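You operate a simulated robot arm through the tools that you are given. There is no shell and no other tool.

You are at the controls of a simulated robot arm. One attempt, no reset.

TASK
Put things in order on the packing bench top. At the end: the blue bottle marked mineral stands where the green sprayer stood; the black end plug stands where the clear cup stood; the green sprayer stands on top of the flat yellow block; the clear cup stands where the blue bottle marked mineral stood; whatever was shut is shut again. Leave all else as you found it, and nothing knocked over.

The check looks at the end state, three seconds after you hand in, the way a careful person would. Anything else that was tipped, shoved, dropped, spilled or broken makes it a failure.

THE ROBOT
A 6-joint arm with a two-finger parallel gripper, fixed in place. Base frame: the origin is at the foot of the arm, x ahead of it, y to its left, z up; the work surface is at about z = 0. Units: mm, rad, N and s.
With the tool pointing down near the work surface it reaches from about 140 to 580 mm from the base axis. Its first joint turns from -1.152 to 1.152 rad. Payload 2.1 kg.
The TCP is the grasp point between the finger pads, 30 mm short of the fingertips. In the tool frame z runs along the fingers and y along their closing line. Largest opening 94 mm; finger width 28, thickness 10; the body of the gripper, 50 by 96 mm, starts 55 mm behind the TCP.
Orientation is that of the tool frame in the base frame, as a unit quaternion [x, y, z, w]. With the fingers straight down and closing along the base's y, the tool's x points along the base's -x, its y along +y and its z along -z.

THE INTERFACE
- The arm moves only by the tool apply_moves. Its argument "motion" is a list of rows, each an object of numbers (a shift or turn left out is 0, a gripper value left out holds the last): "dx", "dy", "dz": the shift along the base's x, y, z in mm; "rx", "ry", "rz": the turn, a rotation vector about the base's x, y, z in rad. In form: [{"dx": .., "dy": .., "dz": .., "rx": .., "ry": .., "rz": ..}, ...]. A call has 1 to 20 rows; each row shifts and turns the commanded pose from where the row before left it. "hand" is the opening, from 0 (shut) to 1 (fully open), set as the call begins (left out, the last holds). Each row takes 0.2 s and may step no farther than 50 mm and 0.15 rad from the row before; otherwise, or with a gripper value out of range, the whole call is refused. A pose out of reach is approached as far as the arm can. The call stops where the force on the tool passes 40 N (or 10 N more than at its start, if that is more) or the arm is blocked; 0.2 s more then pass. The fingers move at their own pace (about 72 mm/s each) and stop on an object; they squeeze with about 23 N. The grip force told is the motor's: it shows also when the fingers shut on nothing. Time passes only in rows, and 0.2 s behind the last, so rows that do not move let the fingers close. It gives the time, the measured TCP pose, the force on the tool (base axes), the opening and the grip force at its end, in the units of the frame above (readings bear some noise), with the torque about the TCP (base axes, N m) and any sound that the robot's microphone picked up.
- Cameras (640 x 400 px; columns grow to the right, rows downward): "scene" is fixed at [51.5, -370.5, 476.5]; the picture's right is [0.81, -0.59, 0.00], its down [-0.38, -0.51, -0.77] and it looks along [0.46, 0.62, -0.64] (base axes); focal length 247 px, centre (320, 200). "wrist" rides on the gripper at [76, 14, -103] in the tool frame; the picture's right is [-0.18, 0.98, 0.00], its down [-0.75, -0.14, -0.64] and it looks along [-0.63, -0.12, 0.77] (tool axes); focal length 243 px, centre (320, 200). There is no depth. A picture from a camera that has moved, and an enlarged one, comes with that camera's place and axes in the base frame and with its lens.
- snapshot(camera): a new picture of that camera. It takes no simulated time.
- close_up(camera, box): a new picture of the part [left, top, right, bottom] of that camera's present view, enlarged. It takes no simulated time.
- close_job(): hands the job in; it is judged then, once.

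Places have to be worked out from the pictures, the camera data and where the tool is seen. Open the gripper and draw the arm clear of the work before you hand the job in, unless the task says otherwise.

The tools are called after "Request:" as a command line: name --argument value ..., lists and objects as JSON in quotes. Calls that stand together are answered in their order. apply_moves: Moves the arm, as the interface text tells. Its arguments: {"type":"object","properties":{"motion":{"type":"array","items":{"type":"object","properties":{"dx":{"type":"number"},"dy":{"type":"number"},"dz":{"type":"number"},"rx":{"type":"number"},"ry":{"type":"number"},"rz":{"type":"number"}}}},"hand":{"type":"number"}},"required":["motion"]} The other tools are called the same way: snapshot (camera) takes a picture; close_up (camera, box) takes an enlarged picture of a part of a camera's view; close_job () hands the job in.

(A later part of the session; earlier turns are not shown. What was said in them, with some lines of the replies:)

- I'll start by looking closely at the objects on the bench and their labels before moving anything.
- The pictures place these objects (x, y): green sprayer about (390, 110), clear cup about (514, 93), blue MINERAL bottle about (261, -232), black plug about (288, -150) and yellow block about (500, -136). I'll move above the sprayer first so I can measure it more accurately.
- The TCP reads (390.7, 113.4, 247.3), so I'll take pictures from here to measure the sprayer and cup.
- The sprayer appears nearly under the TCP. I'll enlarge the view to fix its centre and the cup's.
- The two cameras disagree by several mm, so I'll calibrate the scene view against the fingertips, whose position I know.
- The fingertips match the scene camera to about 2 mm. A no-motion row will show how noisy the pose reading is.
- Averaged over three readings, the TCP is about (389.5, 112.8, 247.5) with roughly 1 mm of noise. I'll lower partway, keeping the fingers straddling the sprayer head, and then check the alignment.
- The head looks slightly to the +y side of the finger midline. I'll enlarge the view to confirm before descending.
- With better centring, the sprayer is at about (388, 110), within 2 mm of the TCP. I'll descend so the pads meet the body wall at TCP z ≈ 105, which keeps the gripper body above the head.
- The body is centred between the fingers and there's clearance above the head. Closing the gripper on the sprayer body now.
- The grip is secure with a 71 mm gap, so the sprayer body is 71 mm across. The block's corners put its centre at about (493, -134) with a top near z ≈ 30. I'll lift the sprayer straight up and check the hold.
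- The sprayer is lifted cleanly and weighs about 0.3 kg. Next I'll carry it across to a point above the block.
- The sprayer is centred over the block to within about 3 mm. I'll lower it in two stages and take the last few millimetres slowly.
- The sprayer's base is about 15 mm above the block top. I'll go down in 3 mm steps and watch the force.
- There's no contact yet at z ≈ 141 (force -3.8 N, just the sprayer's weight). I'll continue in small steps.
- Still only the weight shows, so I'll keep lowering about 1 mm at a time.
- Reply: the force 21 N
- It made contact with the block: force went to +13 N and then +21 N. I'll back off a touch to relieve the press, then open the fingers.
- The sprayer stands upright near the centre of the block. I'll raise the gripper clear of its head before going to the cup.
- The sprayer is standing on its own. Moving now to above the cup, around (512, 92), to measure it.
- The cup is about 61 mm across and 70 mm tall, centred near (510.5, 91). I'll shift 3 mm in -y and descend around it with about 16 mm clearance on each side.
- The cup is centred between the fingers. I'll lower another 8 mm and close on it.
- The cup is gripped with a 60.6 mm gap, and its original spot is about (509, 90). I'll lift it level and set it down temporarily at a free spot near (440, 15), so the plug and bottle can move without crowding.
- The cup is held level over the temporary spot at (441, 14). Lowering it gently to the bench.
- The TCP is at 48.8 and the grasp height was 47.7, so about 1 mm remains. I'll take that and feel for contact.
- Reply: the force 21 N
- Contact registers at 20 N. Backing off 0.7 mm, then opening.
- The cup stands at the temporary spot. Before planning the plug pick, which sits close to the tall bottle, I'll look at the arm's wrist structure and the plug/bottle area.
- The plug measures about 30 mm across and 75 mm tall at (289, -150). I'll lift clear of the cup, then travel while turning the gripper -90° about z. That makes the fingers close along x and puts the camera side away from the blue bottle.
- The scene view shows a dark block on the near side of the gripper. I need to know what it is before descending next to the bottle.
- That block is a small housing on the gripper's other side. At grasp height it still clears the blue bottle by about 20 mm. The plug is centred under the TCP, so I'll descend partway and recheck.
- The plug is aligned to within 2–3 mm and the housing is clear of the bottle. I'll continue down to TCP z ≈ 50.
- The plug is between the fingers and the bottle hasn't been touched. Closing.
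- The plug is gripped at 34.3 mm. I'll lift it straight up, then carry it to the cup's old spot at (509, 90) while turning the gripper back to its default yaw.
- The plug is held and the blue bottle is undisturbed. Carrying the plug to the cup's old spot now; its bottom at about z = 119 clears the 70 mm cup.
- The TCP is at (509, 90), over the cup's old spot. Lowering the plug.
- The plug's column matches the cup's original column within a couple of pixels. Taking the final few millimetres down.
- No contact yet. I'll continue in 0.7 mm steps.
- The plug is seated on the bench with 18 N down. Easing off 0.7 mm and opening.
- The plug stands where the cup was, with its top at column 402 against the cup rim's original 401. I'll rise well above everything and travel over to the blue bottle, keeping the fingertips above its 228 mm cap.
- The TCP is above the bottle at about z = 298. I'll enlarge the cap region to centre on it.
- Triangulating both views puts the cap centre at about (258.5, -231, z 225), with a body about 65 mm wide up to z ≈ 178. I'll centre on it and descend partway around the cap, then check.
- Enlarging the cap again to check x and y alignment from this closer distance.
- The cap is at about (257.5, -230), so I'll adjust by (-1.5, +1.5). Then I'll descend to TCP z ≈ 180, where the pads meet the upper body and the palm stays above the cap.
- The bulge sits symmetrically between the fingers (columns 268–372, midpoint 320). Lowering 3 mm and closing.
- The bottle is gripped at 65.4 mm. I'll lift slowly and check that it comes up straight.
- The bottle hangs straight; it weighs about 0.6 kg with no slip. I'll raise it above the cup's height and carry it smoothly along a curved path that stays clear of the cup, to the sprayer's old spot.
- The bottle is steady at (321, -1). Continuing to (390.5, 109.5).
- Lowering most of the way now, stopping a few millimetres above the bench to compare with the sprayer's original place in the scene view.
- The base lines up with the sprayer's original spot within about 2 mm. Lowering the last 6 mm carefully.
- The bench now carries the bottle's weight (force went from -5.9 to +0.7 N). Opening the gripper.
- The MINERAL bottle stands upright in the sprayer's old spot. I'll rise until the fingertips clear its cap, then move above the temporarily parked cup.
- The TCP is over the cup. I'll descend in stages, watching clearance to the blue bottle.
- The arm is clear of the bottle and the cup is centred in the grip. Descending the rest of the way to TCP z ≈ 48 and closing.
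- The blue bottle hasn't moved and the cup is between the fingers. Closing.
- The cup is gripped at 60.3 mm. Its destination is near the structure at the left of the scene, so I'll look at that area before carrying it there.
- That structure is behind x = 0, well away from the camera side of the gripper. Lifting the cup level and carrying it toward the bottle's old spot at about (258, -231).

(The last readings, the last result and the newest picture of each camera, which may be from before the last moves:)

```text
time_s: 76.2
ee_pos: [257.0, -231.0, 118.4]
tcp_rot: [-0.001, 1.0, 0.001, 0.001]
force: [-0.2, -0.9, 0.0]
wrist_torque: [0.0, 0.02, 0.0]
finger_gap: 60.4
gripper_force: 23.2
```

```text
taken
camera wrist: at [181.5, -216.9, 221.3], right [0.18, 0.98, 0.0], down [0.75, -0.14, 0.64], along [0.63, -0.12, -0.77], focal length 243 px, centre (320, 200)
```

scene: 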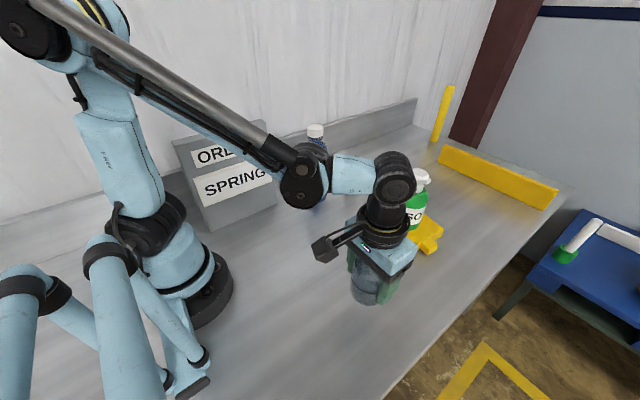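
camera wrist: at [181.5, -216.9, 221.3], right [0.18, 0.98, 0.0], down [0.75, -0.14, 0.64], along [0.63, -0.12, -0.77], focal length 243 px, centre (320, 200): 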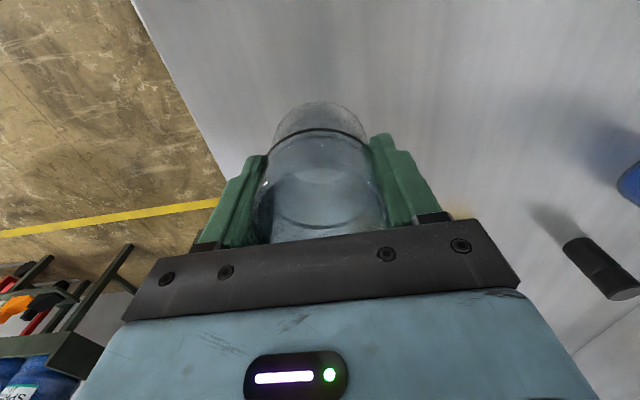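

The cup is over the bottle's old spot. I'll lower it to a few millimetres above the bench and compare it with the bottle's original base in the scene view.

Request:
apply_moves --motion '[{"dz": -20}, {"dz": -22}, {"dz": -15}, {"dz": -8}, {}, {}]'

Request:
close_up --camera "scene" --box '[310, 210, 430, 340]'

```text
time_s: 77.6
ee_pos: [257.8, -231.9, 52.8]
tcp_rot: [0.0, 1.0, 0.002, 0.001]
force: [-0.9, 0.5, -1.2]
wrist_torque: [-0.02, -0.02, -0.02]
finger_gap: 60.6
gripper_force: 23.6
```

```text
3.08 times, centred on (370, 275) of scene
camera zoom: at [51.5, -370.5, 476.5], right [0.81, -0.59, 0.0], down [-0.38, -0.51, -0.77], along [0.46, 0.62, -0.64], focal length 759 px, centre (166, -31)
```

zoom: 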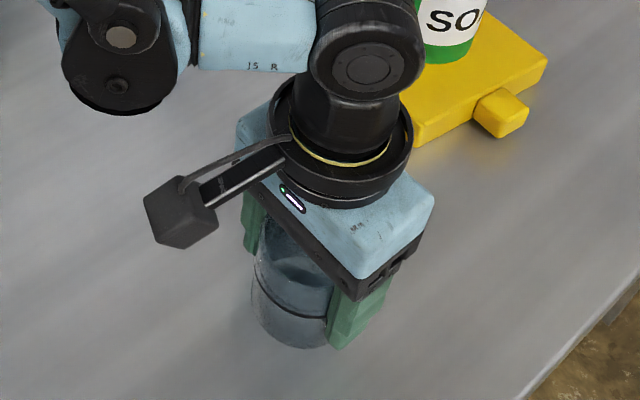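

Allowing for the bottle's rounded foot, the cup lines up with its old base within about 2 mm. I'll nudge +1 mm in x and y and lower onto the bench.

Request:
apply_moves --motion '[{"dx": 1, "dy": 1, "dz": -2}, {"dz": -1.5}, {}]'

Request:
apply_moves --motion '[{"dz": -0.8}, {}]'

Request:
apply_moves --motion '[{"dz": -0.6}, {}]'

```text
time_s: 78.4
ee_pos: [259.8, -231.4, 50.2]
tcp_rot: [-0.001, 1.0, 0.001, 0.001]
force: [-0.2, -0.1, -0.5]
wrist_torque: [0.01, -0.03, 0.02]
finger_gap: 60.6
gripper_force: 22.7
```

```text
time_s: 79.0
ee_pos: [260.2, -231.6, 48.9]
tcp_rot: [0.0, 1.0, 0.002, 0.001]
force: [-0.5, 0.9, 0.4]
wrist_torque: [0.01, 0.01, 0.02]
finger_gap: 60.5
gripper_force: 22.4
```

```text
time_s: 79.6
ee_pos: [258.9, -230.9, 49.1]
tcp_rot: [-0.001, 1.0, 0.001, 0.0]
force: [-0.1, 1.6, 2.8]
wrist_torque: [-0.02, 0.0, -0.01]
finger_gap: 60.6
gripper_force: 22.8
```

There are signs of first contact (2.8 N). One more small step to confirm it's seated.

Request:
apply_moves --motion '[{"dz": -0.4}, {}]'

```text
time_s: 80.2
ee_pos: [259.2, -230.4, 47.7]
tcp_rot: [0.0, 1.0, 0.002, 0.001]
force: [-0.6, -1.8, 3.4]
wrist_torque: [-0.15, 0.06, 0.03]
finger_gap: 60.3
gripper_force: 23.0
```

The cup is touching the bench (3.4 N plus a torque change). Opening the gripper.

Request:
apply_moves --hand 1 --motion '[{}, {}, {}]'

Request:
snapshot --camera "wrist"

Request:
close_up --camera "scene" --box '[310, 210, 430, 340]'

```text
time_s: 81.0
ee_pos: [260.2, -229.4, 48.6]
tcp_rot: [0.0, 1.0, 0.001, 0.001]
force: [0.7, 0.0, -0.2]
wrist_torque: [-0.03, -0.01, 0.02]
finger_gap: 94.0
gripper_force: 0.0
```

```text
taken
camera wrist: at [183.6, -215.9, 150.6], right [0.18, 0.98, 0.0], down [0.75, -0.14, 0.64], along [0.63, -0.12, -0.77], focal length 243 px, centre (320, 200)
```

wrist: 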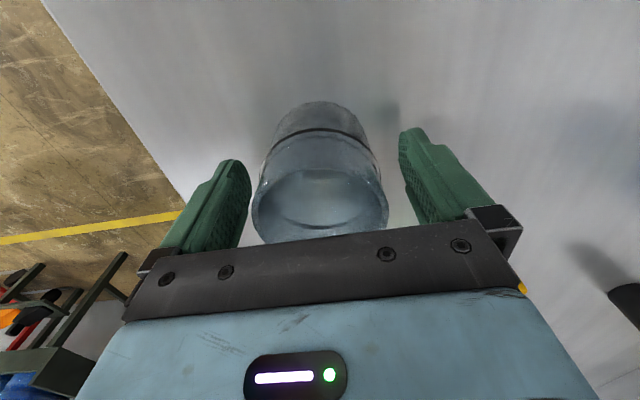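

```text
3.08 times, centred on (370, 275) of scene
camera zoom: at [51.5, -370.5, 476.5], right [0.81, -0.59, 0.0], down [-0.38, -0.51, -0.77], along [0.46, 0.62, -0.64], focal length 759 px, centre (166, -31)
```

zoom: 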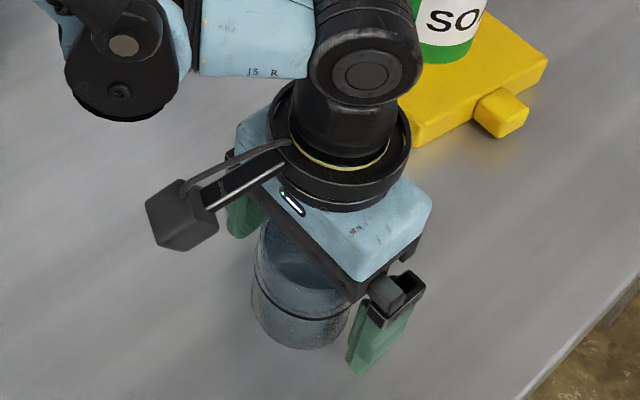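

The cup stands free at the bottle's old spot. I'll lift straight up and retreat to near the start pose, away from all objects.

Request:
apply_moves --motion '[{"dz": 15}, {"dz": 35}, {"dz": 45}, {"dz": 45}, {"dz": 45}, {"dz": 45}, {"dx": 1, "dy": 25, "dz": 10}, {"dx": 1, "dy": 40, "dz": 10}, {"dx": 2, "dy": 40, "dz": 5}, {"dx": 2, "dy": 40}, {"dx": 2, "dy": 40}, {"dx": 2, "dy": 40}, {"dx": 2, "dy": 30}, {"dx": 1, "dy": 15}, {}, {}]'

Request:
snapshot --camera "scene"

Request:
snapshot --camera "wrist"

```text
time_s: 84.4
ee_pos: [271.5, 40.3, 302.4]
tcp_rot: [-0.001, 1.0, 0.0, 0.001]
force: [0.1, -0.7, -0.3]
wrist_torque: [0.0, 0.01, 0.0]
finger_gap: 94.1
gripper_force: 0.0
```

```text
taken
```

scene: 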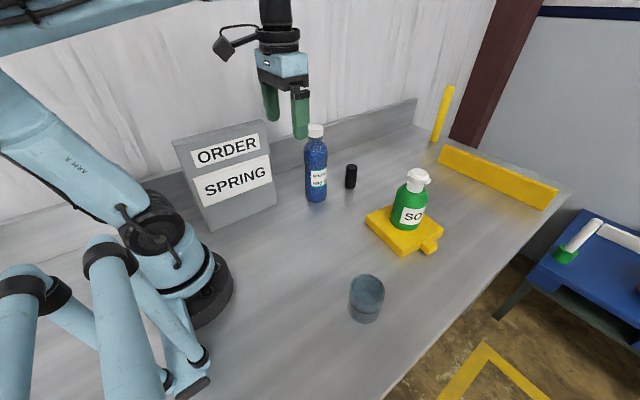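

```text
taken
camera wrist: at [196.5, 54.9, 405.8], right [0.18, 0.98, 0.0], down [0.75, -0.14, 0.64], along [0.63, -0.12, -0.77], focal length 243 px, centre (320, 200)
```

wrist: 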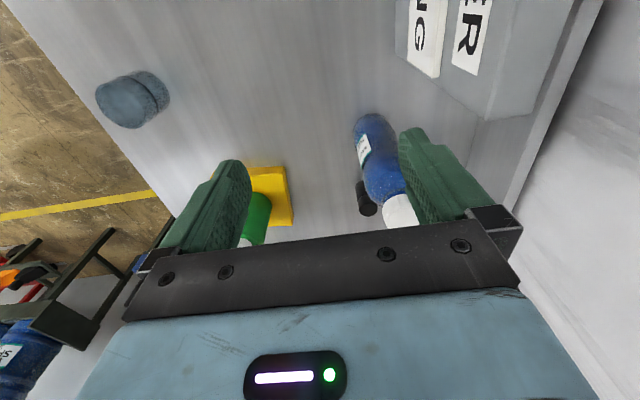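

Everything looks to be in place. I'll take final close-ups to check positions, uprightness, and that the block wasn't shifted.

Request:
close_up --camera "scene" --box '[285, 115, 385, 215]'

Request:
close_up --camera "scene" --box '[335, 185, 455, 275]'

Request:
close_up --camera "scene" --box '[310, 210, 430, 340]'

Request:
close_up --camera "scene" --box '[160, 100, 300, 250]'

```text
4.00 times, centred on (335, 165) of scene
camera zoom: at [51.5, -370.5, 476.5], right [0.81, -0.59, 0.0], down [-0.38, -0.51, -0.77], along [0.46, 0.62, -0.64], focal length 987 px, centre (260, 340)
```

zoom: 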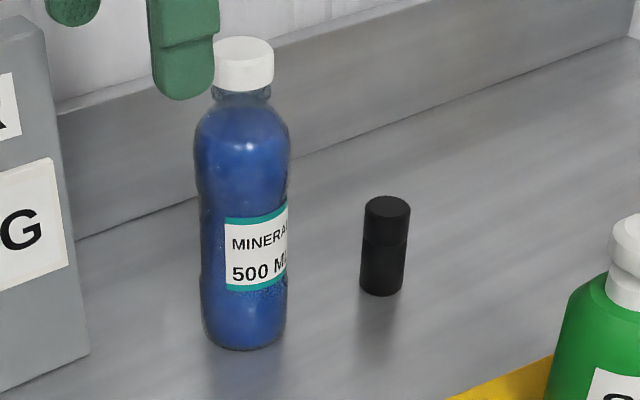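

```text
4.44 times, centred on (395, 230) of scene
camera zoom: at [51.5, -370.5, 476.5], right [0.81, -0.59, 0.0], down [-0.38, -0.51, -0.77], along [0.46, 0.62, -0.64], focal length 1096 px, centre (-13, 67)
```

zoom: 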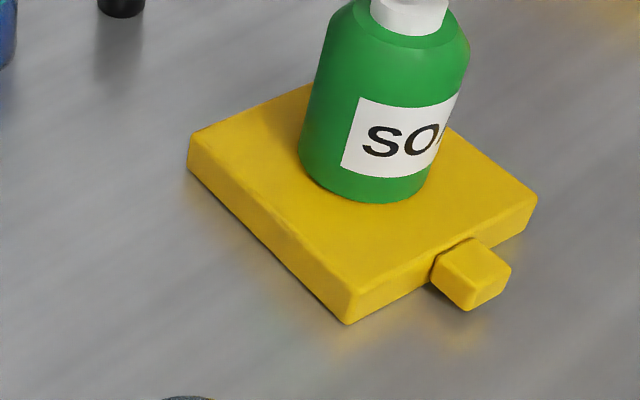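

```text
3.08 times, centred on (370, 275) of scene
camera zoom: at [51.5, -370.5, 476.5], right [0.81, -0.59, 0.0], down [-0.38, -0.51, -0.77], along [0.46, 0.62, -0.64], focal length 759 px, centre (166, -31)
```

zoom: 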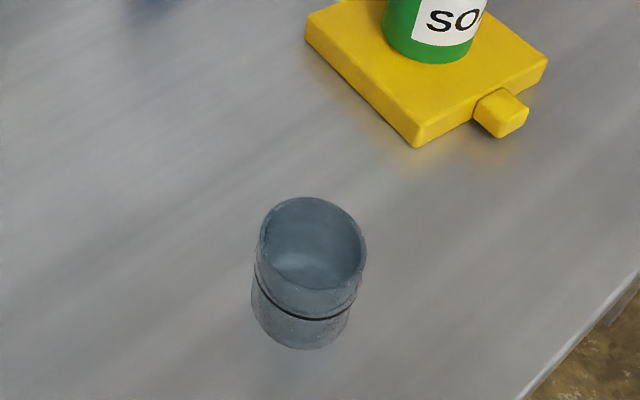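

```text
2.67 times, centred on (230, 175) of scene
camera zoom: at [51.5, -370.5, 476.5], right [0.81, -0.59, 0.0], down [-0.38, -0.51, -0.77], along [0.46, 0.62, -0.64], focal length 658 px, centre (560, 267)
```

zoom: 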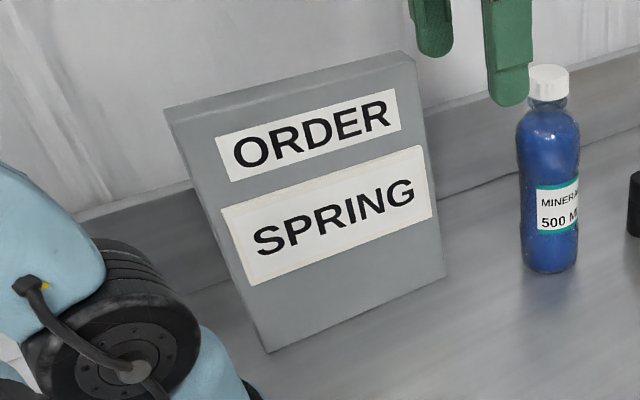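

The final views confirm each item:
- **Bottle:** the MINERAL bottle stands on the sprayer's old spot.
- **Plug:** it stands on the cup's old spot.
- **Sprayer:** it stands upright on the yellow block, and the block hasn't moved.
- **Cup:** it stands on the bottle's old spot.

The sign is undisturbed, nothing was opened, and the gripper is open and clear. Handing in.

Request:
close_job

```text
The job is handed in.
```

The bench is in the order you asked for, and I've handed the job in. I haven't seen the check's result.

- **Blue MINERAL bottle:** stands where the green sprayer stood.
- **Black end plug:** stands where the clear cup stood.
- **Green sprayer:** stands upright near the middle of the flat yellow block; I took the green SOAP bottle with the white pump head to be the sprayer.
- **Clear cup:** stands where the blue bottle stood. I parked it at a free spot partway through, then moved it into place.

In the final scene pictures the bottle, plug and cup sit within about 2–3 mm of the places they were meant to take. The yellow block and the ORDER/SPRING sign look unmoved, nothing was opened or knocked over, and the gripper is open and clear of the work.
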